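You operate a simulated robot arm through the tools that you are given. There is no shell and no other tool. Be economical: measure what you need, move in short steps, check, and stop when the job is done.

Carry out the task below with a simulated robot arm. There is one attempt and no reset: what you move stays moved.

## Task
Close the wide sink door. Close the tap-side sink door. Put the white tent card on the small steel tray. Take the green brush on the island top and put it away on the top of the wooden bench. Take the blue rod and put it on the top of the steel bench. Put the teal cup on the top of the green bench away on the counter before the burr rack. Take the broken bean and leave it on the dark tile. Put the yellow-handled mallet on top of the dustpan. Put the green pad on the open shelf of the island. Do these in any order. Set down upright: white tent card, teal cup, yellow-handled mallet.
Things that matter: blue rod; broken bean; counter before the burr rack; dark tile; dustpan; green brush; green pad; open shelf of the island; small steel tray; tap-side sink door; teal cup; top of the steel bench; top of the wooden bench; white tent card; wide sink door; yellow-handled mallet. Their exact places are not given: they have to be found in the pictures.

The check looks at the end state, three seconds after you hand in, the way a careful person would. Anything else that was tipped, shoved, dropped, spilled or broken makes it a failure.

## Robot
A 6-joint arm with a two-finger gripper on a trunk, on a base that drives. Base frame: it is fixed to the floor where the robot stands at the start and does not move with it; the origin is under the middle of the robot, x ahead of it, y to its left, z up. Readings come in m, degrees, newtons and seconds.
It reaches about 1.298 m from its shoulder. Its first joint turns from -149.0 to 149.0 degrees. Places, roughly: blue rod (15x3x3 cm) [-0.8, -1.5, 0.9]; broken bean (3x3x3 cm) [-2.4, -0.5, 0.9]; counter before the burr rack (18x18 cm) [2.26, -0.86, 0.88]; dark tile [-2.25, -0.75, 1]; dustpan (18x25x9 cm) [-3.3, -1.2, 0.9]; green brush (20x4x4 cm) [-0.2, -1.3, 0.9]; green pad (9x6x6 cm) [-4.1, -2.1, 0.9]; open shelf of the island (21x76 cm) [-0.7, -1.22, 0.56]; small steel tray (17x12x2 cm) [-0.6, -1.2, 0.9]; tap-side sink door [0.8, 0.5, 0.5]; teal cup (8x8x9 cm) [-2.3, -0.4, 0.9]; top of the steel bench [0.8, -4.7, 0.9]; top of the wooden bench [-3.9, -3.7, 0.9]; white tent card [2.25, -0.5, 1]; wide sink door [1, 0, 0.5]; yellow-handled mallet (21x5x9 cm) [-3.4, -1.5, 0.9]. Payload 1.57 kg.
The tool frame sits at the grasp point between the pads (the TCP): z along the fingers, y along the line on which they close. The tips reach 0.021 m beyond it. Largest opening 0.07 m; the body of the gripper starts 0.05 m behind the TCP.
Orientation is told as [roll, pitch, yaw] about the base's x, y, z axes, in that order, counted from this pose: with the fingers straight down and closing along the base's y, the tool's x points along the base's -x, its y along +y and its z along -z.

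## Interface
- The arm moves only by the tool play_rows. Its argument "increments" is text: rows parted by semicolons, each of 7 numbers parted by spaces: the shift along the tool's x, y, z in m, then the turn, a rotation vector about the tool's x, y, z in degrees, then the finger opening in m, from 0 to 0.07. In form: dx dy dz wx wy wz fingers; .... A call has 1 to 20 rows; each row shifts and turns the commanded pose from where the row before left it, along the tool's axes as they then stand. Rows are played at 5 a second. More than 0.05 m and 8.6 degrees between two rows, or a gripper value outside its range, and nothing of the call is played. Where a pose cannot be reached the arm comes as near as it can. A force on the tool above 40 N (or 10 N above the force at the start of the call, whichever is more), or a blocked arm, ends the call early, and 0.2 s more pass. Each finger halts on what it meets, pressing with about 30 N; the grip force reading is that of the motor and also rises with nothing between the fingers. The clock runs only during rows and for 0.2 s after the last one: add rows that do not move to give the fingers time. The reply holds the time, the measured pose of the TCP, the force on the tool along the base axes, the opening and the grip force, in the units named above and with some noise, with the torque about the TCP (base axes, N m) and any sound that the robot's microphone picked up.
- Cameras (640 x 400 px; columns grow to the right, rows downward): "scene" is now at [-0.0075, 0.0995, 1.7947]; the picture's right is [-0.86, -0.51, 0.00], its down [-0.42, 0.72, -0.55] and it looks along [0.28, -0.47, -0.84] (base axes); focal length 214 px, centre (320, 200). "wrist" rides on the gripper at [0.079, 0.004, -0.081] in the tool frame; the picture's right is [-0.05, 1.00, 0.00], its down [-0.67, -0.03, -0.74] and it looks along [-0.74, -0.04, 0.67] (tool axes); focal length 256 px, centre (320, 200).
- camera(camera): a new picture of that camera. No time passes.
- slide_trunk(by): slides the trunk up (or, below 0, down) by that many m; the arm and the scene camera ride with it, the base frame stays. It gives what a move gives, with no picture.
- roll_base(legs): drives the robot by 1 to 6 legs, each [ahead, turn to the left] in m and degrees, along the robot's own axes; the way and the turn of a leg run together, so that a leg with both is an arc; at most 1.5 m and 180 degrees a leg. The arm and the cameras ride along, it lands a little off, and it stops where it bumps. It gives what a move gives.
- turn_head(pan, tilt): turns the head with the scene camera to pan (to the left, within 155 degrees either way) and tilt (down, from -29 to 69), counted from straight ahead of the robot. It gives what a move gives.
- point_at(camera, pixels): there is no depth. For up to 12 entries [column, row, z] of the newest picture of that camera ("zoom" is the newest enlarged one), the place [x, y] in the base frame at which the ray of that pixel passes the height z, good to about 0.003 m. No time passes.
- close_up(camera, box): a new picture of the part [left, top, right, bottom] of that camera's present view, enlarged. No time passes.
- close_job(): hands the job in; it is judged then, once.

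Keep the steps short. Do not move on a guess: measure, check each grasp and each placing, and mend mistakes. In all there are 322 turns and 190 pictures (those below and enlarged ones count). Leave the gripper open and the arm clear of the work at the hand-in unless told otherwise, and finish with a single line.

The tools are called after "Request:" as name(argument=value, ...) on one line, values as JSON. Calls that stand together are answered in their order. play_rows: Moves the arm, as the interface text tells. Its arguments: {"type":"object","properties":{"increments":{"type":"string"}},"required":["increments"]} The other tools are called the same way: slide_trunk (by) slides the trunk up or down; roll_base (legs) drives the base; turn_head (pan, tilt) turns the head that bears the scene camera; camera (camera) takes a picture; point_at (camera, pixels) gives the place at which the rays of pixels pass given heights; close_up (camera, box) takes an enlarged picture of a part of a camera's view; close_job () hands the job in.

At the start:

```text
time_s: 0.0
eef_pos: [0.6454, -0.4476, 1.1422]
orientation: [-0.1, 0.0, -0.5]
ft_force: [1.0, -0.9, -0.6]
wrist_torque: [0.01, 0.0, 0.0]
gripper_width: 0.07
finger_force: 0.0
trunk travel left (down, up): [-0.824, 0.146]
robot x, y, heading: [0.0021, -0.0114, 0.1]
head pan, tilt: [-59.6, 56.9]
```

scene: 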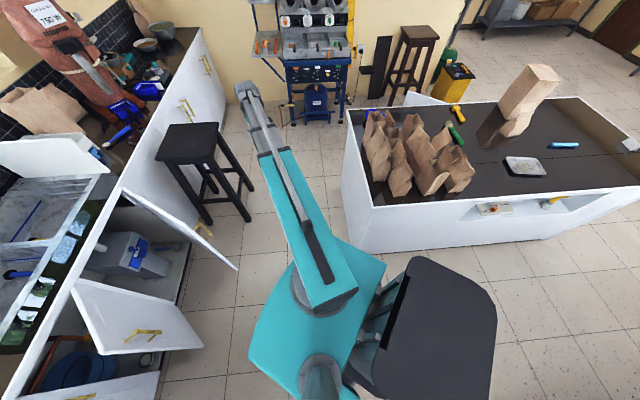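
wrist: 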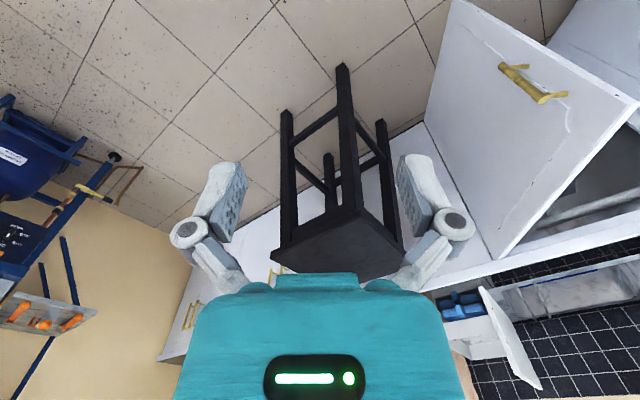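

I'll look around first: the sink doors ahead, then the other areas.

Request:
turn_head(pan=0, tilt=50)

Request:
camera(camera="scene")

Request:
turn_head(pan=-90, tilt=30)

Request:
camera(camera="scene")

Request:
turn_head(pan=-150, tilt=30)

Request:
camera(camera="scene")

Request:
turn_head(pan=-25, tilt=30)

Request:
camera(camera="scene")

```text
time_s: 1.3
eef_pos: [0.6457, -0.4492, 1.1434]
orientation: [0.0, 0.1, -0.5]
ft_force: [-0.5, -0.4, -0.3]
wrist_torque: [0.01, 0.01, 0.0]
gripper_width: 0.0701
finger_force: 0.0
trunk travel left (down, up): [-0.824, 0.146]
robot x, y, heading: [-0.0007, -0.0094, 0.1]
head pan, tilt: [0.0, 50.0]
```

```text
187 pictures are left
```

scene: 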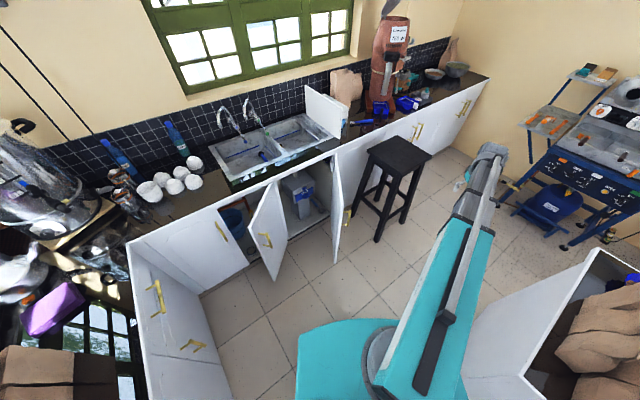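

```text
time_s: 2.9
eef_pos: [0.6451, -0.4477, 1.143]
orientation: [0.1, 0.0, -0.4]
ft_force: [-0.1, 0.2, 0.5]
wrist_torque: [0.02, -0.03, -0.01]
gripper_width: 0.0701
finger_force: 0.0
trunk travel left (down, up): [-0.824, 0.146]
robot x, y, heading: [0.0008, -0.0115, 0.2]
head pan, tilt: [-90.0, 30.0]
```

```text
186 pictures are left
```

scene: 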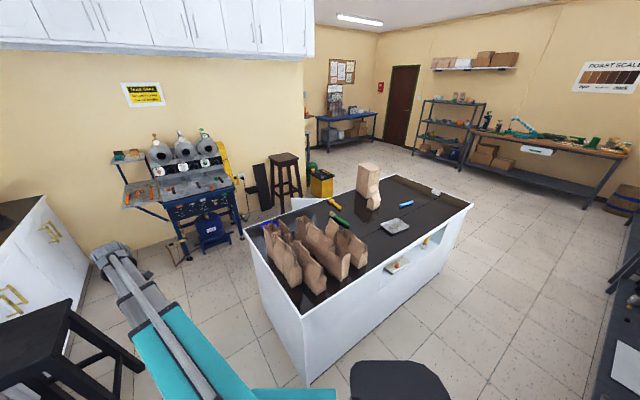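

```text
time_s: 4.2
eef_pos: [0.6447, -0.4487, 1.1412]
orientation: [0.0, 0.0, -0.5]
ft_force: [-0.5, 1.5, -0.4]
wrist_torque: [0.01, 0.03, 0.04]
gripper_width: 0.0701
finger_force: 0.0
trunk travel left (down, up): [-0.824, 0.146]
robot x, y, heading: [0.0007, -0.0096, -0.0]
head pan, tilt: [-150.0, 30.0]
```

```text
185 pictures are left
```

scene: 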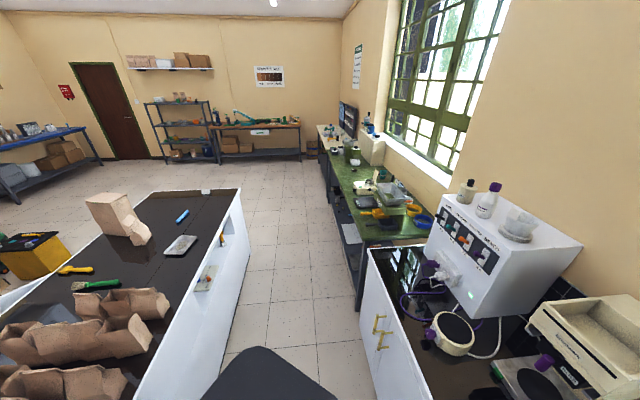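

```text
time_s: 6.3
eef_pos: [0.6447, -0.4484, 1.1426]
orientation: [-0.1, 0.0, -0.4]
ft_force: [0.1, -0.7, 0.1]
wrist_torque: [-0.01, -0.02, -0.04]
gripper_width: 0.0698
finger_force: 0.1
trunk travel left (down, up): [-0.824, 0.146]
robot x, y, heading: [0.0001, -0.0081, -0.2]
head pan, tilt: [-25.0, 30.0]
```

```text
184 pictures are left
```

scene: 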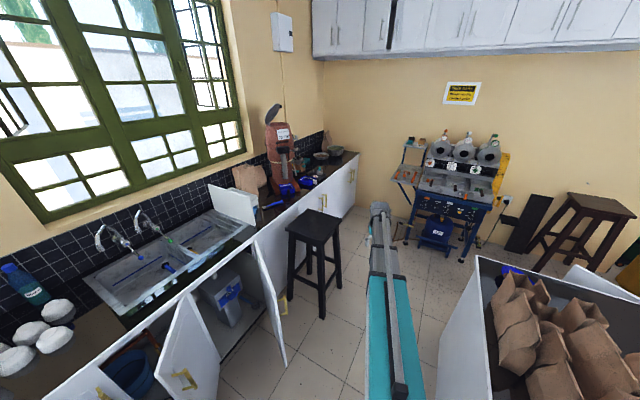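

Request:
turn_head(pan=-8, tilt=40)

Request:
close_up(camera="scene", box=[230, 10, 490, 172])

Request:
close_up(camera="scene", box=[130, 90, 440, 284])

Request:
camera(camera="scene")

```text
time_s: 7.1
eef_pos: [0.646, -0.4467, 1.1432]
orientation: [0.1, 0.0, -0.5]
ft_force: [0.4, 0.1, -0.1]
wrist_torque: [-0.02, 0.01, 0.0]
gripper_width: 0.0701
finger_force: 0.2
trunk travel left (down, up): [-0.824, 0.146]
robot x, y, heading: [0.0021, -0.0086, -0.1]
head pan, tilt: [-8.0, 40.0]
```

```text
2.46 times, centred on (360, 91) of scene
```

zoom: 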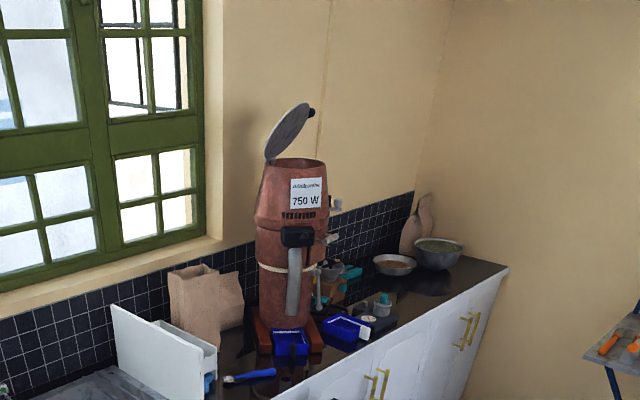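

```text
2.06 times, centred on (285, 187) of scene
```

zoom: 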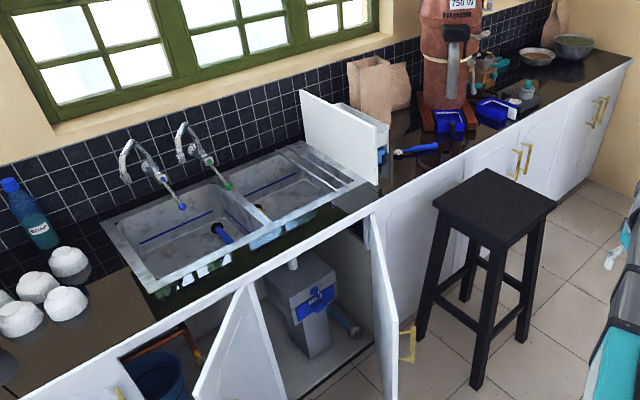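

```text
181 pictures are left
```

scene: 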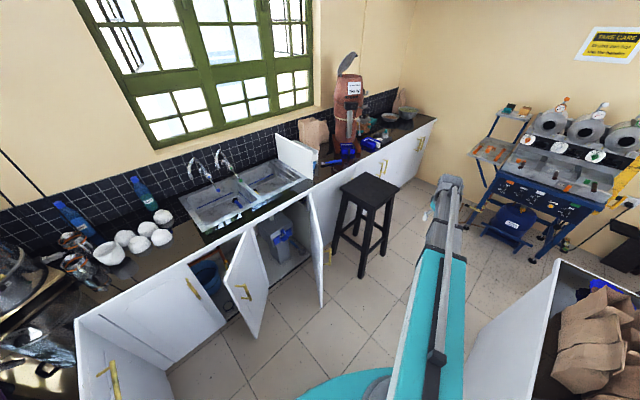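

Request:
close_up(camera="scene", box=[170, 180, 340, 350])

Request:
point_at(camera="scene", pixels=[[77, 320, 0.9], [200, 247, 0.9], [310, 188, 0.9], [437, 122, 0.9], [393, 207, 0.65], [372, 177, 0.65], [340, 186, 0.65], [361, 276, 0.0], [332, 265, 0.0], [388, 242, 0.0]])

```text
2.35 times, centred on (255, 265) of scene
```

zoom: 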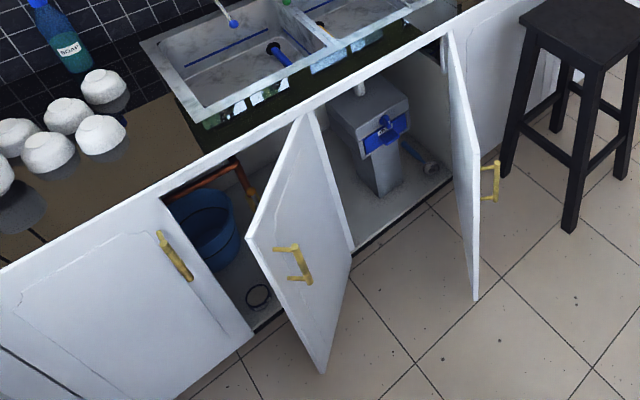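

```text
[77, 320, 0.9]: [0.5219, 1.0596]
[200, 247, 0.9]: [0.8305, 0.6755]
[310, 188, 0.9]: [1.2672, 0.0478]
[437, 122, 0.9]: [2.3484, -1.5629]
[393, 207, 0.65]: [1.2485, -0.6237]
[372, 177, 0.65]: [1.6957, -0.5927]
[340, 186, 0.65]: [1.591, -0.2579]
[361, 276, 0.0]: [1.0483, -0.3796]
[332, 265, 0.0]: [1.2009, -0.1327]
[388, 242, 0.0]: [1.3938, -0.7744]
```

Request:
turn_head(pan=-90, tilt=40)

Request:
camera(camera="scene")

Request:
close_up(camera="scene", box=[230, 90, 490, 252])

Request:
turn_head(pan=-135, tilt=25)

Request:
camera(camera="scene")

Request:
close_up(camera="scene", box=[330, 90, 640, 284])

```text
time_s: 8.6
eef_pos: [0.6446, -0.4473, 1.1434]
orientation: [0.0, 0.0, -0.5]
ft_force: [0.3, 0.6, 0.0]
wrist_torque: [0.01, 0.01, -0.02]
gripper_width: 0.0699
finger_force: 0.0
trunk travel left (down, up): [-0.824, 0.146]
robot x, y, heading: [0.0024, -0.0077, 0.1]
head pan, tilt: [-90.0, 40.0]
```

```text
179 pictures are left
```

scene: 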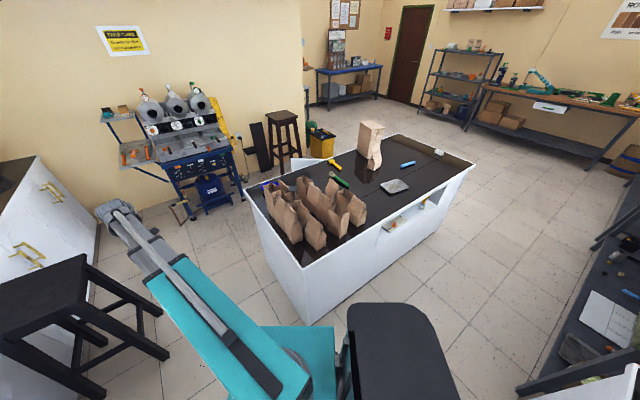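

```text
2.46 times, centred on (360, 171) of scene
```

zoom: 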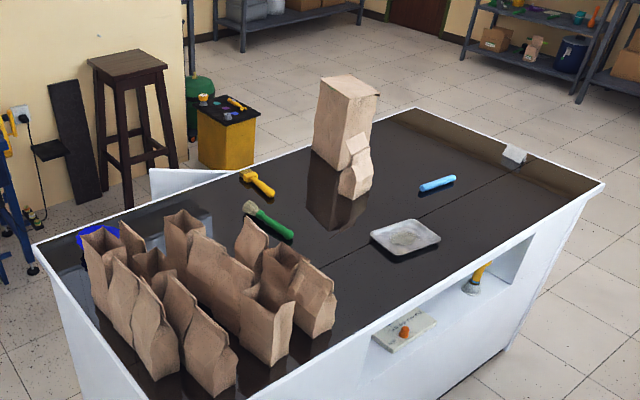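

```text
time_s: 9.8
eef_pos: [0.6455, -0.4484, 1.1425]
orientation: [-0.1, 0.1, -0.6]
ft_force: [-0.1, 0.3, 0.3]
wrist_torque: [-0.03, 0.04, 0.02]
gripper_width: 0.07
finger_force: 0.1
trunk travel left (down, up): [-0.824, 0.146]
robot x, y, heading: [-0.0, -0.0114, 0.2]
head pan, tilt: [-135.0, 25.0]
```

```text
177 pictures are left
```

scene: 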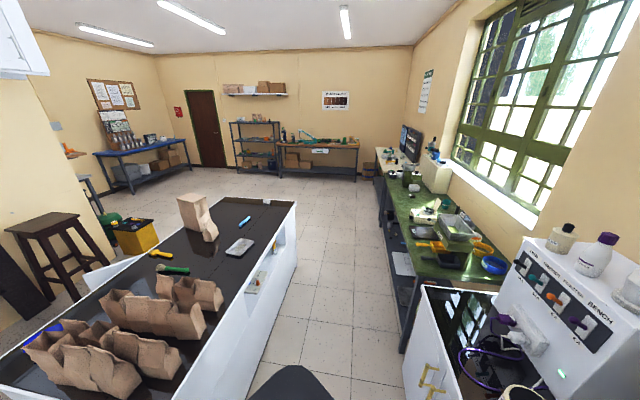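

```text
2.06 times, centred on (485, 187) of scene
```

zoom: 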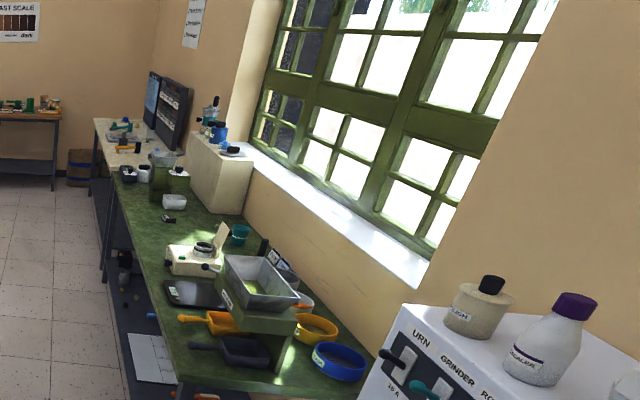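

Request:
point_at(camera="scene", pixels=[[295, 202, 0.92], [225, 198, 0.92], [175, 385, 0.92], [402, 305, 0.88], [422, 286, 0.9], [385, 178, 0.88], [278, 143, 0.9], [356, 148, 0.9], [240, 252, 0.92], [244, 221, 0.92], [168, 268, 0.92], [95, 153, 0.9]])

Request:
point_at(camera="zoom", pixels=[[240, 235, 0.9], [195, 292, 0.9], [115, 180, 0.9], [180, 372, 0.9], [215, 245, 0.9], [205, 285, 0.9]])

```text
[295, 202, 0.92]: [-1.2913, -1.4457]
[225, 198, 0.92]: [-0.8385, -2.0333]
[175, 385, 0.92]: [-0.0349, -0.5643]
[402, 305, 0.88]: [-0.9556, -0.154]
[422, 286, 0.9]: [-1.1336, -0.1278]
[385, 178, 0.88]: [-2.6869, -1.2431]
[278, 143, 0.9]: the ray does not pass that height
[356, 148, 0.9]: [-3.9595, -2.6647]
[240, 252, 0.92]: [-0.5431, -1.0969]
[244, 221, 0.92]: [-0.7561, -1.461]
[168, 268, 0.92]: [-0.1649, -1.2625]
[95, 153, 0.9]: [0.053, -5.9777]
```

```text
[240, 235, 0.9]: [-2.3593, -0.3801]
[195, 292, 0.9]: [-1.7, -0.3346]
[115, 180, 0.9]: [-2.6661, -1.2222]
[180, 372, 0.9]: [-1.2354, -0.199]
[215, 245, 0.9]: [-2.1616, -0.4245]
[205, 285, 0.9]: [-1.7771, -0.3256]
```

Request:
turn_head(pan=15, tilt=48)

Request:
close_up(camera="scene", box=[210, 120, 450, 270])

```text
time_s: 12.1
eef_pos: [0.6449, -0.447, 1.142]
orientation: [0.0, -0.1, -0.5]
ft_force: [-0.2, -0.4, -0.3]
wrist_torque: [0.04, 0.02, 0.01]
gripper_width: 0.0697
finger_force: 0.1
trunk travel left (down, up): [-0.824, 0.146]
robot x, y, heading: [-0.0032, -0.0119, -0.1]
head pan, tilt: [15.0, 48.0]
```

```text
2.67 times, centred on (330, 195) of scene
```

zoom: 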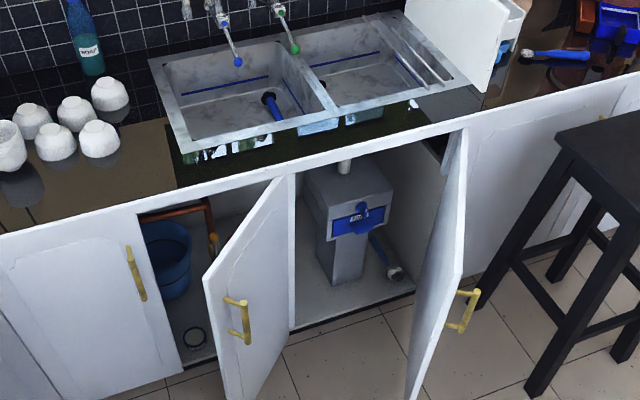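

Request:
point_at(camera="zoom", pixels=[[203, 280, 0.8], [285, 180, 0.8], [228, 398, 0.1], [291, 333, 0.1], [466, 130, 0.8], [462, 275, 0.8], [408, 400, 0.1], [415, 293, 0.1], [185, 368, 0.1], [235, 298, 0.72], [462, 292, 0.72]])

```text
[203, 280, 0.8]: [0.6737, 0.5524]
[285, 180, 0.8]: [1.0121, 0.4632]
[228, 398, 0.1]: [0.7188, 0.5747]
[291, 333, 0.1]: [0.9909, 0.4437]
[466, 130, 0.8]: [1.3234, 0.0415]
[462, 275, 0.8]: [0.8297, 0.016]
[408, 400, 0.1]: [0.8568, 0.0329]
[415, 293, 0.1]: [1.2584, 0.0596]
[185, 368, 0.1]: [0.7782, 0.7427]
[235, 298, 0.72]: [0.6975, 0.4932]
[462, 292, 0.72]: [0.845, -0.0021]
```

Request:
slide_trunk(by=-0.35)

Request:
play_rows(increments="0 0 0 0 0 -7.08 0.0;0 0 0 0 0 -7.08 0;0 0 0 0 0 -7.08 0;0 0 0 0 0 -7.08 0;0 0 0 0 0 -7.08 0;0 0 0 0 -7.5 0 0;0 0 0 0 -7.5 0 0;0 0 0 0 -7.5 0 0;0 0 0 0 -7.5 0 0;0 0 0 0 -7.5 0 0;0 0 0 0 -7.5 0 0;0 0 0 0 0 0 0")

Request:
camera(camera="wrist")

```text
time_s: 15.5
eef_pos: [0.6447, -0.448, 0.7916]
orientation: [0.0, -0.1, -0.5]
ft_force: [0.4, 0.0, -0.4]
wrist_torque: [-0.01, 0.0, 0.01]
gripper_width: 0.07
finger_force: 0.0
trunk travel left (down, up): [-0.474, 0.496]
robot x, y, heading: [0.0009, -0.01, 0.0]
head pan, tilt: [15.0, 48.0]
```

```text
time_s: 18.1
eef_pos: [0.6446, -0.4493, 0.8474]
orientation: [0.1, -45.2, 35.1]
ft_force: [0.3, -0.2, 0.4]
wrist_torque: [0.0, -0.05, -0.03]
gripper_width: 0.0001
finger_force: 29.0
out of reach, approached as far as the arm can: row 7, 8, 9, 10, 11
trunk travel left (down, up): [-0.474, 0.496]
robot x, y, heading: [0.0016, -0.0094, 0.2]
head pan, tilt: [15.0, 48.0]
```

```text
174 pictures are left
```

wrist: 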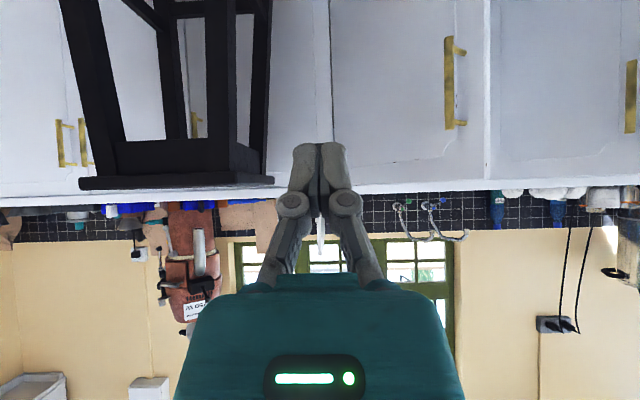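

Request:
slide_trunk(by=-0.31)

Request:
camera(camera="scene")

```text
time_s: 21.2
eef_pos: [0.6442, -0.4483, 0.5375]
orientation: [0.0, -45.0, 34.9]
ft_force: [0.2, -0.1, -0.2]
wrist_torque: [0.0, 0.03, -0.01]
gripper_width: 0.0001
finger_force: 28.7
trunk travel left (down, up): [-0.164, 0.806]
robot x, y, heading: [-0.0, -0.0081, -0.1]
head pan, tilt: [15.0, 48.0]
```

```text
173 pictures are left
```

scene: 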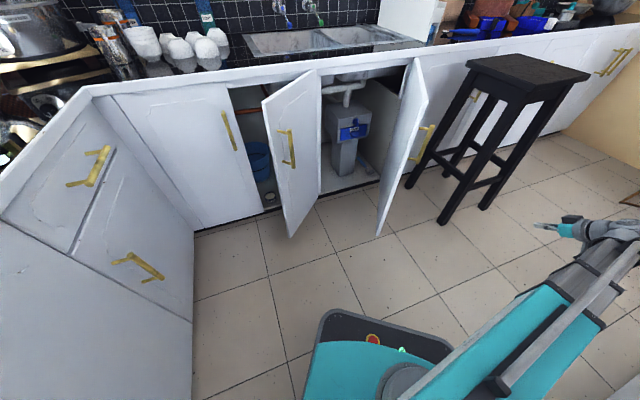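

Request:
play_rows(increments="-0.0278 0.0186 0.0278 0 0 0 0;-0.0278 0.0186 0.0278 0 0 0 0;-0.0278 0.0186 0.0278 0 0 0 0;-0.0278 0.0186 0.0278 0 0 0 0;-0.0278 0.0186 0.0278 0 0 0 0;-0.0278 0.0186 0.0278 0 0 0 0;-0.0278 0.0186 0.0278 0 0 0 0;-0.0278 0.0186 0.0278 0 0 0 0;-0.0278 0.0186 0.0278 0 0 0 0;-0.0278 0.0186 0.0278 0 0 0 0;0 0 0 0 0 0 0")

Request:
camera(camera="scene")

```text
time_s: 23.6
eef_pos: [0.862, -0.0713, 0.537]
orientation: [-0.1, -44.8, 34.9]
ft_force: [-0.7, -0.7, -0.1]
wrist_torque: [0.01, -0.04, -0.02]
gripper_width: 0.0
finger_force: 28.2
trunk travel left (down, up): [-0.164, 0.806]
robot x, y, heading: [-0.0003, -0.0078, -0.1]
head pan, tilt: [15.0, 48.0]
```

```text
172 pictures are left
```

scene: 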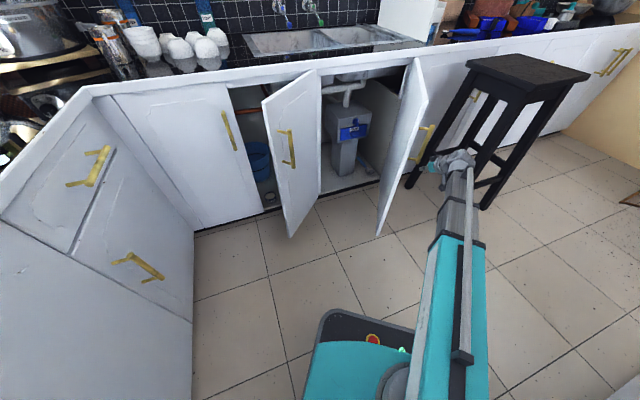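

Request:
play_rows(increments="0.021 0 0.021 0 0 0 0;0.021 0 0.021 0 0 0 0;-.0186 .0219 .0186 0 0 0 0;-.0186 .0219 .0186 0 0 0 0;-.0125 .0247 .0125 0 0 0 0;-.0125 .0247 .0125 0 0 0 0;-.0125 .0247 .0125 0 0 0 0;-.0141 .0172 .0141 0 0 0 0;-.0141 .0172 .0141 0 0 0 0;-.0141 .0172 .0141 0 0 0 0;-.0141 .0172 .0141 0 0 0 0;-.0167 .0112 .0167 0 0 0 0;-.0167 .0112 .0167 0 0 0 0;-.0167 .0112 .0167 0 0 0 0;-.0167 .0112 .0167 0 0 0 0;0 0 0 0 0 0 0")

Request:
camera(camera="scene")

```text
time_s: 27.0
eef_pos: [0.9574, 0.28, 0.5363]
orientation: [0.1, -45.0, 34.8]
ft_force: [0.3, 0.2, 0.1]
wrist_torque: [-0.01, 0.01, -0.02]
gripper_width: 0.0003
finger_force: 28.5
out of reach, approached as far as the arm can: row 1, 2
trunk travel left (down, up): [-0.164, 0.806]
robot x, y, heading: [0.0009, -0.0119, 0.1]
head pan, tilt: [15.0, 48.0]
```

```text
171 pictures are left
```

scene: 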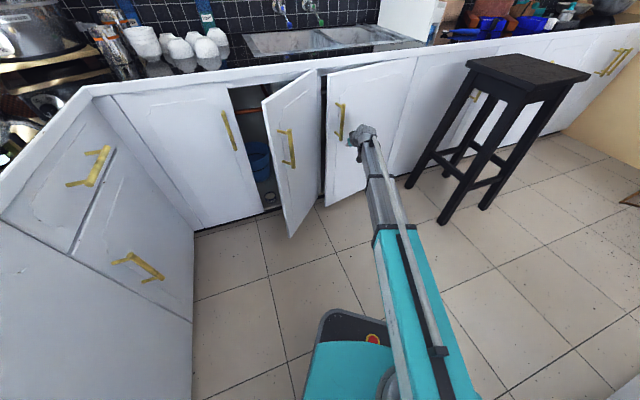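

Request:
play_rows(increments="-.0181 .0047 .0181 0 0 0 0;-.0181 .0047 .0181 0 0 0 0;-.0181 .0047 .0181 0 0 0 0;-.0181 .0047 .0181 0 0 0 0;-.007 0 .007 0 0 0 0;-.007 0 .007 0 0 0 0;-.007 0 .007 0 0 0 0;-.007 0 .007 0 0 0 0;0 0 0 0 0 0 0")

Request:
camera(camera="scene")

```text
time_s: 28.4
eef_pos: [1.0413, 0.3602, 0.537]
orientation: [0.0, -44.4, 35.1]
ft_force: [-4.5, -4.0, 1.6]
wrist_torque: [-0.04, -0.01, 0.03]
gripper_width: 0.0003
finger_force: 28.5
trunk travel left (down, up): [-0.164, 0.806]
robot x, y, heading: [0.0005, -0.0123, 0.0]
head pan, tilt: [15.0, 48.0]
stopped in row 7: the force on the tool passed its limit at 52 N (the readings are from after the stop); the commanded pose is now the measured one
```

```text
170 pictures are left
```

scene: 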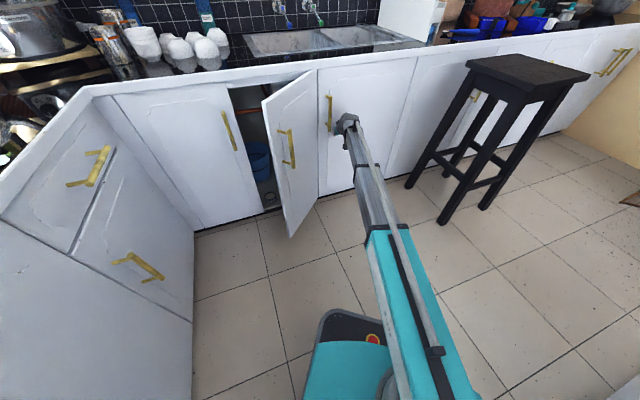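

Request:
play_rows(increments=".0265 0 -.0265 0 0 0 0;.0265 0 -.0265 0 0 0 0;.0265 0 -.0265 0 0 0 0;.0265 0 -.0265 0 0 0 0;.0265 0 -.0265 0 0 0 0;.0265 0 -.0265 0 0 0 0;.0265 0 -.0265 0 0 0 0;.0265 0 -.0265 0 0 0 0;-.0078 .0435 .0078 0 0 0 0;-.0078 .0435 .0078 0 0 0 0;-.0078 .0435 .0078 0 0 0 0;-.0078 .0435 .0078 0 0 0 0;-.0078 .0435 .0078 0 0 0 0;-.0078 .0435 .0078 0 0 0 0;0 0 0 0 0 0 0")

Request:
camera(camera="scene")

```text
time_s: 31.6
eef_pos: [0.7022, 0.4415, 0.5351]
orientation: [0.0, -44.2, 35.2]
ft_force: [-0.4, -0.1, 0.2]
wrist_torque: [0.0, -0.03, -0.02]
gripper_width: 0.0001
finger_force: 28.5
out of reach, approached as far as the arm can: row 7
trunk travel left (down, up): [-0.164, 0.806]
robot x, y, heading: [0.0018, -0.0074, -0.0]
head pan, tilt: [15.0, 48.0]
```

```text
169 pictures are left
```

scene: 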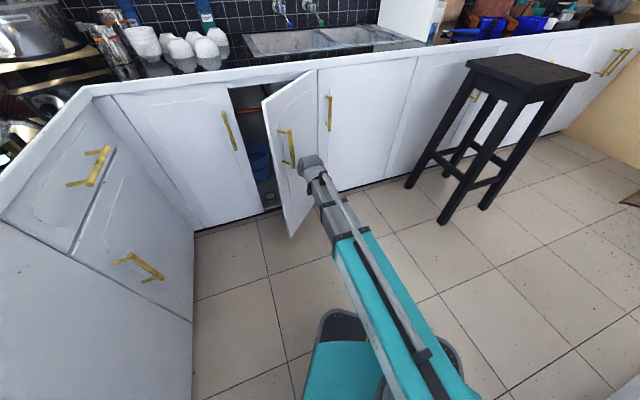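

Request:
play_rows(increments="-.0149 .0127 .0149 0 0 0 0;-.0149 .0127 .0149 0 0 0 0;-.0149 .0127 .0149 0 0 0 0;-.0156 .016 .0156 0 0 0 0;-.0156 .016 .0156 0 0 0 0;-.0127 .0078 .0127 0 0 0 0;-.0127 .0078 .0127 0 0 0 0;-.0127 .0078 .0127 0 0 0 0;-.0127 .0033 .0127 0 0 0 0;-.0127 .0033 .0127 0 0 0 0;-.0127 .0033 .0127 0 0 0 0;-.007 0 .007 0 0 0 0;-.007 0 .007 0 0 0 0;-.007 0 .007 0 0 0 0;-.007 0 .007 0 0 0 0;0 0 0 0 0 0 0")

Request:
camera(camera="scene")

```text
time_s: 34.5
eef_pos: [0.8285, 0.6567, 0.5338]
orientation: [0.0, -43.5, 35.0]
ft_force: [-6.0, -3.1, 1.4]
wrist_torque: [-0.03, 0.01, 0.05]
gripper_width: 0.0
finger_force: 28.4
out of reach, approached as far as the arm can: row 14
trunk travel left (down, up): [-0.164, 0.806]
robot x, y, heading: [-0.0001, -0.0059, -0.1]
head pan, tilt: [15.0, 48.0]
stopped in row 14: the force on the tool passed its limit at 51 N (the readings are from after the stop); the commanded pose is now the measured one
```

```text
168 pictures are left
```

scene: 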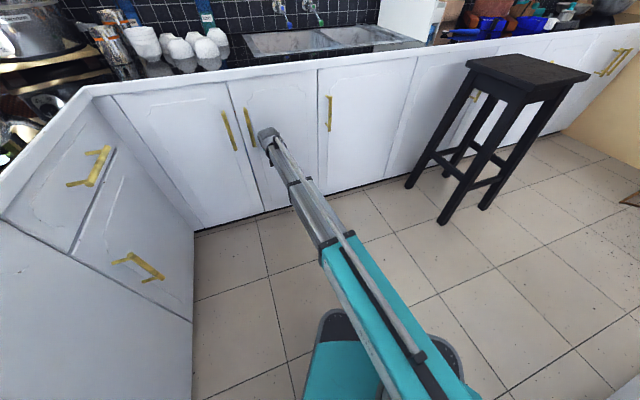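

Request:
play_rows(increments=".0265 0 -.0265 0 0 0 0;.0265 0 -.0265 0 0 0 0;.0265 0 -.0265 0 0 0 0;.0265 0 -.0265 0 0 0 0;.0265 0 -.0265 0 0 0 0;.0265 0 -.0265 0 0 0 0;0 0 0 0 0 0 0")

Request:
slide_trunk(by=0.66)

Request:
turn_head(pan=-60, tilt=45)

Request:
camera(camera="scene")

```text
time_s: 36.1
eef_pos: [0.6448, 0.5295, 0.5335]
orientation: [0.0, -43.6, 35.0]
ft_force: [-0.2, -0.2, 0.1]
wrist_torque: [0.02, 0.02, 0.02]
gripper_width: 0.0
finger_force: 28.5
out of reach, approached as far as the arm can: row 4
trunk travel left (down, up): [-0.164, 0.806]
robot x, y, heading: [-0.0006, -0.0105, 0.1]
head pan, tilt: [15.0, 48.0]
```

```text
refused: 0.66 is not a number from -0.4 to 0.4
```

```text
time_s: 37.6
eef_pos: [0.6444, 0.5302, 0.5336]
orientation: [0.1, -43.6, 35.0]
ft_force: [-0.2, -0.2, 0.8]
wrist_torque: [0.01, -0.05, 0.02]
gripper_width: 0.0
finger_force: 28.4
trunk travel left (down, up): [-0.164, 0.806]
robot x, y, heading: [0.0011, -0.0087, 0.1]
head pan, tilt: [-60.0, 45.0]
```

```text
167 pictures are left
```

scene: 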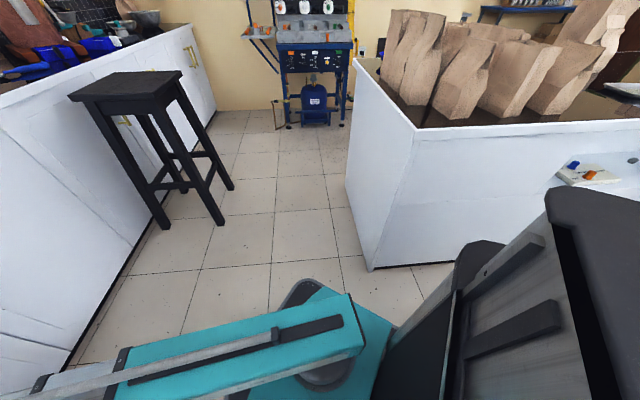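

Request:
point_at(camera="scene", pixels=[[370, 270, 0], [347, 187, 0], [162, 228, 0], [222, 224, 0], [232, 189, 0], [185, 191, 0], [288, 127, 0], [340, 125, 0], [68, 365, 0]])

Request:
slide_trunk(by=0.4)

Request:
slide_trunk(by=0.35)

Request:
turn_head(pan=-30, tilt=65)

Request:
camera(camera="scene")

```text
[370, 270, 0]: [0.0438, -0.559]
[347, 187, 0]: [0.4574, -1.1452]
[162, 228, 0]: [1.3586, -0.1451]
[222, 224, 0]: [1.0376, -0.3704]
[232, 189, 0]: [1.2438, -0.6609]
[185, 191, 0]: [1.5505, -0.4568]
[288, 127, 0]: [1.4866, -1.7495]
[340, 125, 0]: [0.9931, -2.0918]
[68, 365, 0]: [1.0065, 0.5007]
```

```text
time_s: 41.4
eef_pos: [0.6452, 0.532, 0.9335]
orientation: [-0.1, -43.6, 34.9]
ft_force: [-1.3, 0.0, 0.2]
wrist_torque: [-0.03, 0.01, 0.0]
gripper_width: 0.0003
finger_force: 28.3
trunk travel left (down, up): [-0.564, 0.406]
robot x, y, heading: [-0.0014, -0.0121, -0.0]
head pan, tilt: [-60.0, 45.0]
```

```text
time_s: 44.8
eef_pos: [0.6444, 0.5305, 1.2833]
orientation: [0.0, -43.6, 34.9]
ft_force: [-0.3, 0.1, -0.4]
wrist_torque: [-0.03, 0.01, 0.0]
gripper_width: 0.0
finger_force: 28.7
trunk travel left (down, up): [-0.914, 0.056]
robot x, y, heading: [0.0008, -0.0102, 0.1]
head pan, tilt: [-60.0, 45.0]
```

```text
time_s: 45.8
eef_pos: [0.6443, 0.5304, 1.2832]
orientation: [0.0, -43.6, 35.0]
ft_force: [0.4, 0.7, -0.6]
wrist_torque: [0.01, 0.04, 0.01]
gripper_width: 0.0001
finger_force: 28.5
trunk travel left (down, up): [-0.914, 0.056]
robot x, y, heading: [0.0066, -0.0103, -0.2]
head pan, tilt: [-30.0, 65.0]
```

```text
166 pictures are left
```

scene: 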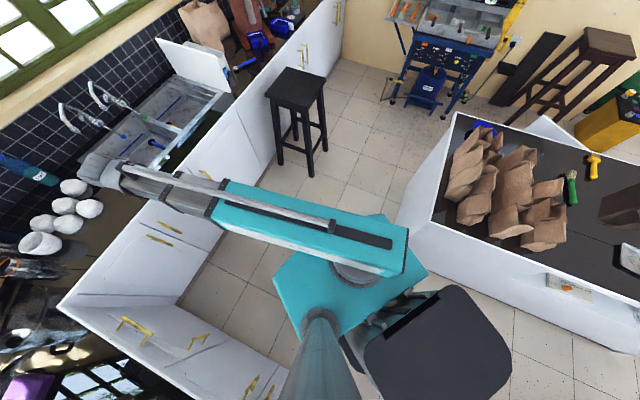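

Request:
play_rows(increments="0 0 0 0 7.27 0 0.07;0 0 0 0 7.27 0 0.07;0 0 0 0 7.27 0 0.07;0 0 0 0 7.27 0 0.07;0 0 0 0 7.27 0 0.07;0 0 0 0 7.27 0 0.07;0 0 0 0 0 0 0.07")

Request:
roll_base(legs=[[0, 34.9], [0.17, 0], [0, -90]])

```text
time_s: 47.4
eef_pos: [0.644, 0.5302, 1.2334]
orientation: [0.0, 0.1, 35.1]
ft_force: [0.2, 0.2, 0.1]
wrist_torque: [0.01, 0.01, 0.04]
gripper_width: 0.0701
finger_force: 0.1
out of reach, approached as far as the arm can: row 1, 2, 3, 4, 5
trunk travel left (down, up): [-0.914, 0.056]
robot x, y, heading: [0.0028, -0.0123, -0.1]
head pan, tilt: [-30.0, 65.0]
```

```text
time_s: 57.1
eef_pos: [0.9501, -0.1435, 1.2321]
orientation: [0.0, 0.0, -21.0]
ft_force: [0.0, -0.1, -0.4]
wrist_torque: [-0.04, -0.01, 0.02]
gripper_width: 0.07
finger_force: 0.0
trunk travel left (down, up): [-0.914, 0.056]
robot x, y, heading: [0.17, 0.1092, -55.2]
head pan, tilt: [-30.0, 65.0]
```

Request:
roll_base(legs=[[1.5, 0], [0.2, 0]])

Request:
turn_head(pan=60, tilt=40)

Request:
camera(camera="scene")

```text
time_s: 67.6
eef_pos: [1.9186, -1.5177, 1.231]
orientation: [0.0, 0.1, -20.6]
ft_force: [0.3, -0.7, -0.3]
wrist_torque: [0.01, 0.0, 0.05]
gripper_width: 0.0702
finger_force: 0.0
trunk travel left (down, up): [-0.914, 0.056]
robot x, y, heading: [1.1399, -1.272, -54.9]
head pan, tilt: [-30.0, 65.0]
```

```text
time_s: 69.3
eef_pos: [1.9189, -1.5169, 1.2322]
orientation: [0.1, 0.0, -20.6]
ft_force: [-0.8, 0.4, 0.2]
wrist_torque: [-0.01, 0.0, 0.01]
gripper_width: 0.0701
finger_force: 0.0
trunk travel left (down, up): [-0.914, 0.056]
robot x, y, heading: [1.139, -1.2693, -54.7]
head pan, tilt: [60.0, 40.0]
```

```text
165 pictures are left
```

scene: 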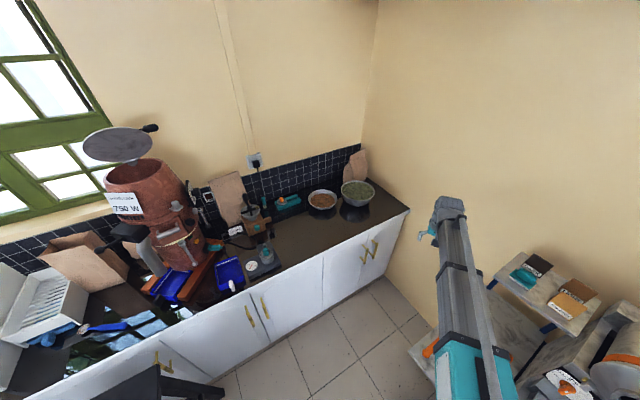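

Now I can see the grinder counter. I turn the robot to face the counter, and zoom in.

Request:
roll_base(legs=[[0, 90], [0.2, 0]])

Request:
turn_head(pan=0, tilt=45)

Request:
close_up(camera="scene", box=[200, 50, 480, 225])

Request:
camera(camera="scene")

```text
time_s: 76.8
eef_pos: [1.5609, -0.379, 1.232]
orientation: [0.0, 0.0, 68.9]
ft_force: [-1.1, -0.5, -0.5]
wrist_torque: [-0.01, -0.08, 0.01]
gripper_width: 0.0698
finger_force: 0.0
trunk travel left (down, up): [-0.914, 0.056]
robot x, y, heading: [1.3171, -1.1708, 34.9]
head pan, tilt: [60.0, 40.0]
```

```text
time_s: 78.1
eef_pos: [1.5589, -0.3765, 1.2326]
orientation: [-0.1, 0.0, 68.8]
ft_force: [0.1, -0.5, -0.1]
wrist_torque: [0.01, -0.02, 0.0]
gripper_width: 0.0701
finger_force: 0.1
trunk travel left (down, up): [-0.914, 0.056]
robot x, y, heading: [1.3139, -1.1686, 34.9]
head pan, tilt: [0.0, 45.0]
```

```text
2.29 times, centred on (340, 138) of scene
```

zoom: 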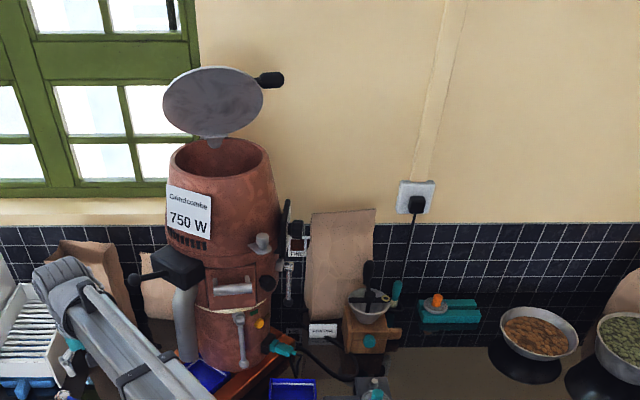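

```text
163 pictures are left
```

scene: 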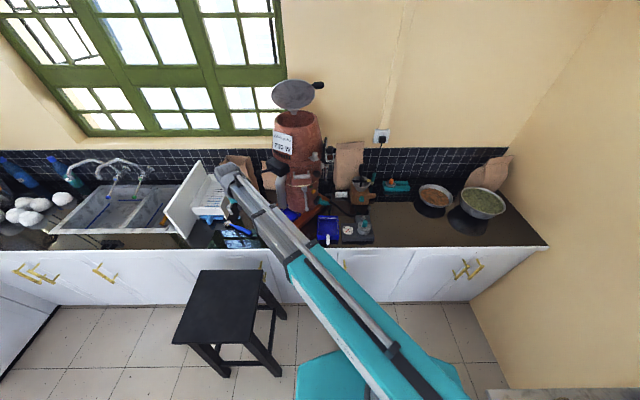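

Request:
close_up(camera="scene", box=[285, 140, 425, 250])

Request:
point_at(camera="scene", pixels=[[341, 195, 0.95], [341, 199, 0.9], [362, 192, 0.92], [372, 235, 0.89], [330, 240, 0.89], [395, 188, 0.9]])

```text
3.64 times, centred on (355, 195) of scene
```

zoom: 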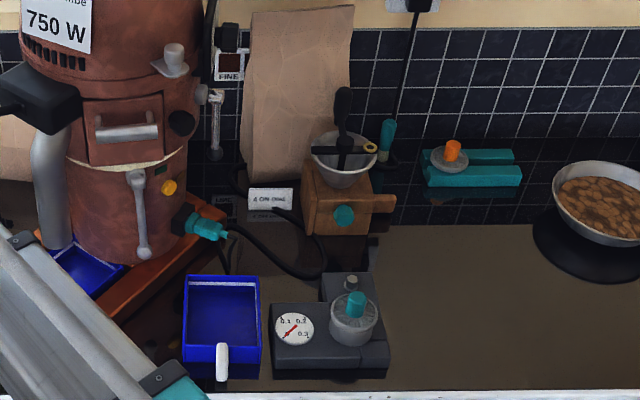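

```text
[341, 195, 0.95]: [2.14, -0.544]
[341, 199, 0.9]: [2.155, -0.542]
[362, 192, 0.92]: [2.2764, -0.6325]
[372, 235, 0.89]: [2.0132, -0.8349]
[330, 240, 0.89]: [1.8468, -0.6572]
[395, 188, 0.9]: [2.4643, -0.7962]
```

Request:
play_rows(increments="0 0 0 0 0 8.2 0.07;0 0 0 0 0 8.2 0.07;0 0 0 0 0 8.2 0.07;0 0 0 0 0 8.2 0.07;0 0 0 0 0 1.1 0.07;-0.005 -0.04 0 0 0 0 0.07;-0.005 -0.04 0 0 0 0 0.07;-0.005 -0.04 0 0 0 0 0.07;-0.005 -0.04 0 0 0 0 0.07;-0.005 -0.04 0 0 0 0 0.07;-0.005 -0.04 0 0 0 0 0.07;-0.005 -0.04 0 0 0 0 0.07;-0.005 -0.04 0 0 0 0 0.07;-0.005 -0.04 0 0 0 0 0.07;-0.005 -0.04 0 0 0 0 0.07;0 0 0 0 0 0 0.07")

Request:
camera(camera="wrist")

Request:
camera(camera="scene")

```text
time_s: 81.5
eef_pos: [1.8298, -0.678, 1.2332]
orientation: [0.1, 0.0, 34.9]
ft_force: [-0.4, 0.5, -0.6]
wrist_torque: [0.02, 0.01, 0.01]
gripper_width: 0.0698
finger_force: 0.0
trunk travel left (down, up): [-0.914, 0.056]
robot x, y, heading: [1.3148, -1.1703, 35.3]
head pan, tilt: [0.0, 45.0]
```

```text
161 pictures are left
```

wrist: 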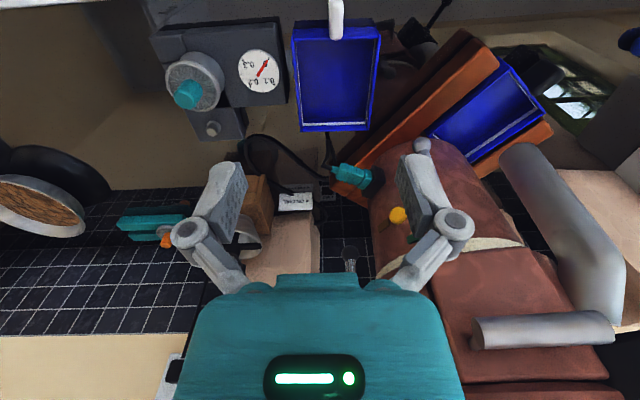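

```text
160 pictures are left
```

scene: 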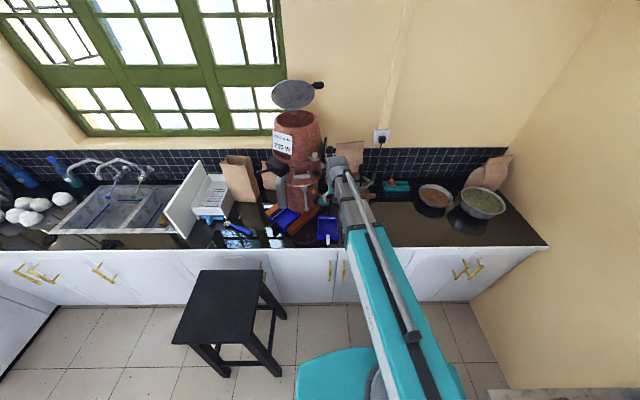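

Request:
close_up(camera="wrist", box=[230, 130, 390, 260])

Request:
point_at(camera="wrist", pixels=[[278, 200, 0.92], [312, 196, 0.92], [295, 190, 0.89], [295, 209, 0.9], [278, 209, 0.9], [312, 210, 0.9]])

```text
3.08 times, centred on (310, 195) of wrist
```

zoom: 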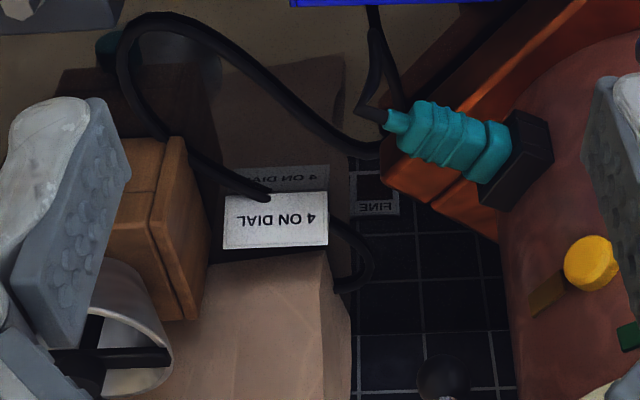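

```text
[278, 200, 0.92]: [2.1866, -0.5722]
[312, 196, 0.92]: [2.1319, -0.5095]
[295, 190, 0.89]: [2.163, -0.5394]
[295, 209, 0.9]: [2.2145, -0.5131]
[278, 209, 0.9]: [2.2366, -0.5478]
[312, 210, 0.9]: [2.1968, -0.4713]
```

Request:
play_rows(increments="0 -0.036 0 0 0 0 0.07;0 -0.036 0 0 0 0 0.07;-0.03 0 0.03 0 0 0 0.07;-0.03 0 0.03 0 0 0 0.07;-0.03 0 0.03 0 0 0 0.07;0 0 0 0 0 0 0.07")

Request:
camera(camera="wrist")

Request:
close_up(camera="wrist", box=[250, 130, 410, 260])

```text
time_s: 82.9
eef_pos: [1.9455, -0.6864, 1.2331]
orientation: [0.0, 0.0, 34.9]
ft_force: [-0.9, 1.0, 0.0]
wrist_torque: [0.0, 0.01, 0.02]
gripper_width: 0.0699
finger_force: 0.0
out of reach, approached as far as the arm can: row 3, 4, 5
trunk travel left (down, up): [-0.914, 0.056]
robot x, y, heading: [1.315, -1.1683, 35.1]
head pan, tilt: [0.0, 45.0]
```

```text
158 pictures are left
```

wrist: 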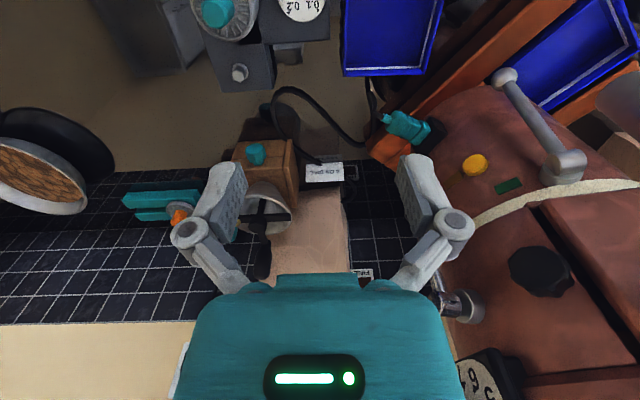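

```text
3.08 times, centred on (330, 195) of wrist
```

zoom: 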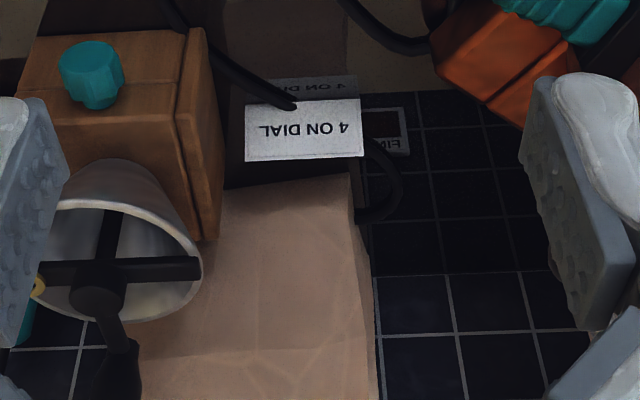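

Request:
point_at(camera="zoom", pixels=[[245, 108, 0.885], [362, 100, 0.885], [245, 161, 0.935], [363, 156, 0.935], [245, 161, 0.945], [363, 156, 0.945], [225, 190, 0.885], [352, 175, 0.885], [215, 238, 0.885], [180, 120, 0.95], [295, 105, 0.895], [380, 205, 0.895]])

```text
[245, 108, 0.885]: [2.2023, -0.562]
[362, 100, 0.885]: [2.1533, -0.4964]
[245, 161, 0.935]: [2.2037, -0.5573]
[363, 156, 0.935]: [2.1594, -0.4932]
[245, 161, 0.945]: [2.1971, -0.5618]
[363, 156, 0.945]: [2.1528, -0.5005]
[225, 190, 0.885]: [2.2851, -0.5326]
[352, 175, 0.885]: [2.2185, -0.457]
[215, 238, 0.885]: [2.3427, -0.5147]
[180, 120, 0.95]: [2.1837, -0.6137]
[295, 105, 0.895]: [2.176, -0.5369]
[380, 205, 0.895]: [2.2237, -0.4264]
```

Request:
point_at(camera="scene", pixels=[[326, 175, 1.0], [326, 175, 1.1], [326, 175, 1.2], [330, 150, 1.2], [330, 150, 1.1], [309, 160, 1.1], [350, 145, 1.2], [350, 145, 1.1], [350, 145, 1.3]])

Request:
point_at(camera="wrist", pixels=[[455, 305, 1.0], [455, 305, 1.1], [455, 305, 1.2], [480, 385, 1.2], [480, 385, 1.3], [440, 240, 1.0], [340, 235, 1.0], [265, 255, 1.05], [255, 245, 1.1]])

```text
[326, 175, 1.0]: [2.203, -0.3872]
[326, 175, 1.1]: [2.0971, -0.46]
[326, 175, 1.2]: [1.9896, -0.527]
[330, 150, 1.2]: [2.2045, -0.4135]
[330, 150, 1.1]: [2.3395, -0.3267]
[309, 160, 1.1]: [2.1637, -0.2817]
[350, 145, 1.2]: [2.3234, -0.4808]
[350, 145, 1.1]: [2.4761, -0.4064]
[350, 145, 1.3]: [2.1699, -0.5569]
```

```text
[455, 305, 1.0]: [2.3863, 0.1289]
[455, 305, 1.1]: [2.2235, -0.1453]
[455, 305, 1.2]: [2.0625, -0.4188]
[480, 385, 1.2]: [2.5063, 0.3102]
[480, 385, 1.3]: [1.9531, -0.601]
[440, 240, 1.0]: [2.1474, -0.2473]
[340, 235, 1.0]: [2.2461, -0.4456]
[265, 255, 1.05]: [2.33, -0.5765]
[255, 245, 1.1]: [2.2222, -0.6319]
```

Request:
play_rows(increments="0 -.006 0 0 0 8.18 0.07;0 -.006 0 0 0 8.18 0.07;0 0 0 0 0 8.18 0.07;0 0 0 0 0 8.18 0.07;0 0 0 0 0 8.18 0.07;0 0 0 0 0 8.18 0.07;0 0 0 0 0 8.18 0.07;0 0 0 0 0 8.18 0.07;0 0 0 0 0 8.18 0.07;0 0 0 0 0 8.18 0.07;0 0 0 0 0 8.18 0.07;0 0 0 0 0 0 0.07")

Request:
camera(camera="wrist")

```text
time_s: 85.5
eef_pos: [1.9516, -0.6955, 1.2328]
orientation: [0.0, 0.0, -55.2]
ft_force: [0.7, 0.0, 0.1]
wrist_torque: [0.0, 0.01, 0.0]
gripper_width: 0.0702
finger_force: 0.0
trunk travel left (down, up): [-0.914, 0.056]
robot x, y, heading: [1.316, -1.1698, 34.9]
head pan, tilt: [0.0, 45.0]
```

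```text
156 pictures are left
```

wrist: 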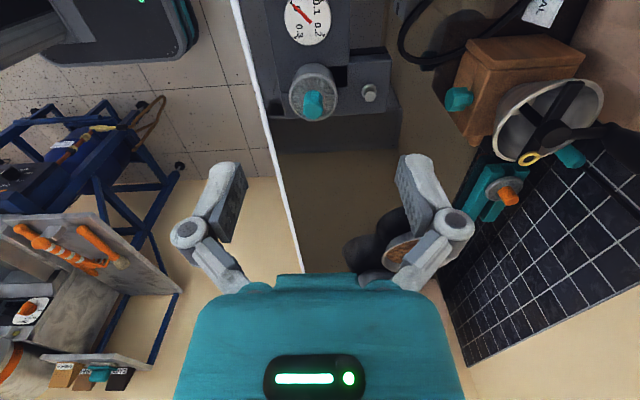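

Request:
play_rows(increments="-0.045 0 0 0 0 0 0.07;0 0.0406 0 0 0 0 0.07;0 0.0406 0 0 0 0 0.07;0 0.0406 0 0 0 0 0.07;0 0.0406 0 0 0 0 0.07;0 0.0406 0 0 0 0 0.07;0 0.0406 0 0 0 0 0.07;0 0.0406 0 0 0 0 0.07;0.036 0 0 0 0 0 0.05;0 0 0 0 0 0 0.05")

Request:
camera(camera="wrist")

Request:
camera(camera="scene")

```text
time_s: 87.7
eef_pos: [2.19, -0.5407, 1.2328]
orientation: [0.1, 0.0, -55.1]
ft_force: [-0.2, 0.6, 0.3]
wrist_torque: [0.0, 0.06, 0.01]
gripper_width: 0.0499
finger_force: 0.2
trunk travel left (down, up): [-0.914, 0.056]
robot x, y, heading: [1.3183, -1.17, 34.9]
head pan, tilt: [0.0, 45.0]
```

```text
155 pictures are left
```

wrist: 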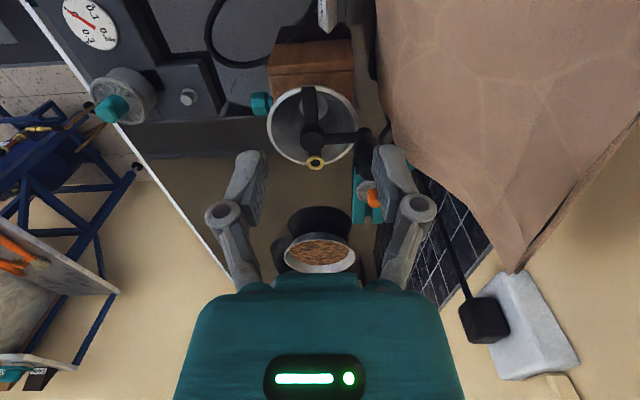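

```text
154 pictures are left
```

scene: 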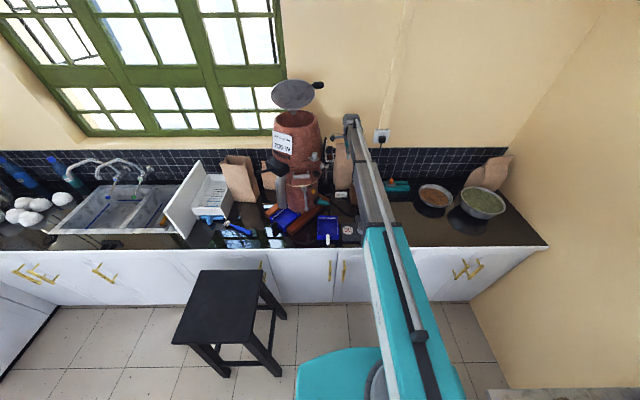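

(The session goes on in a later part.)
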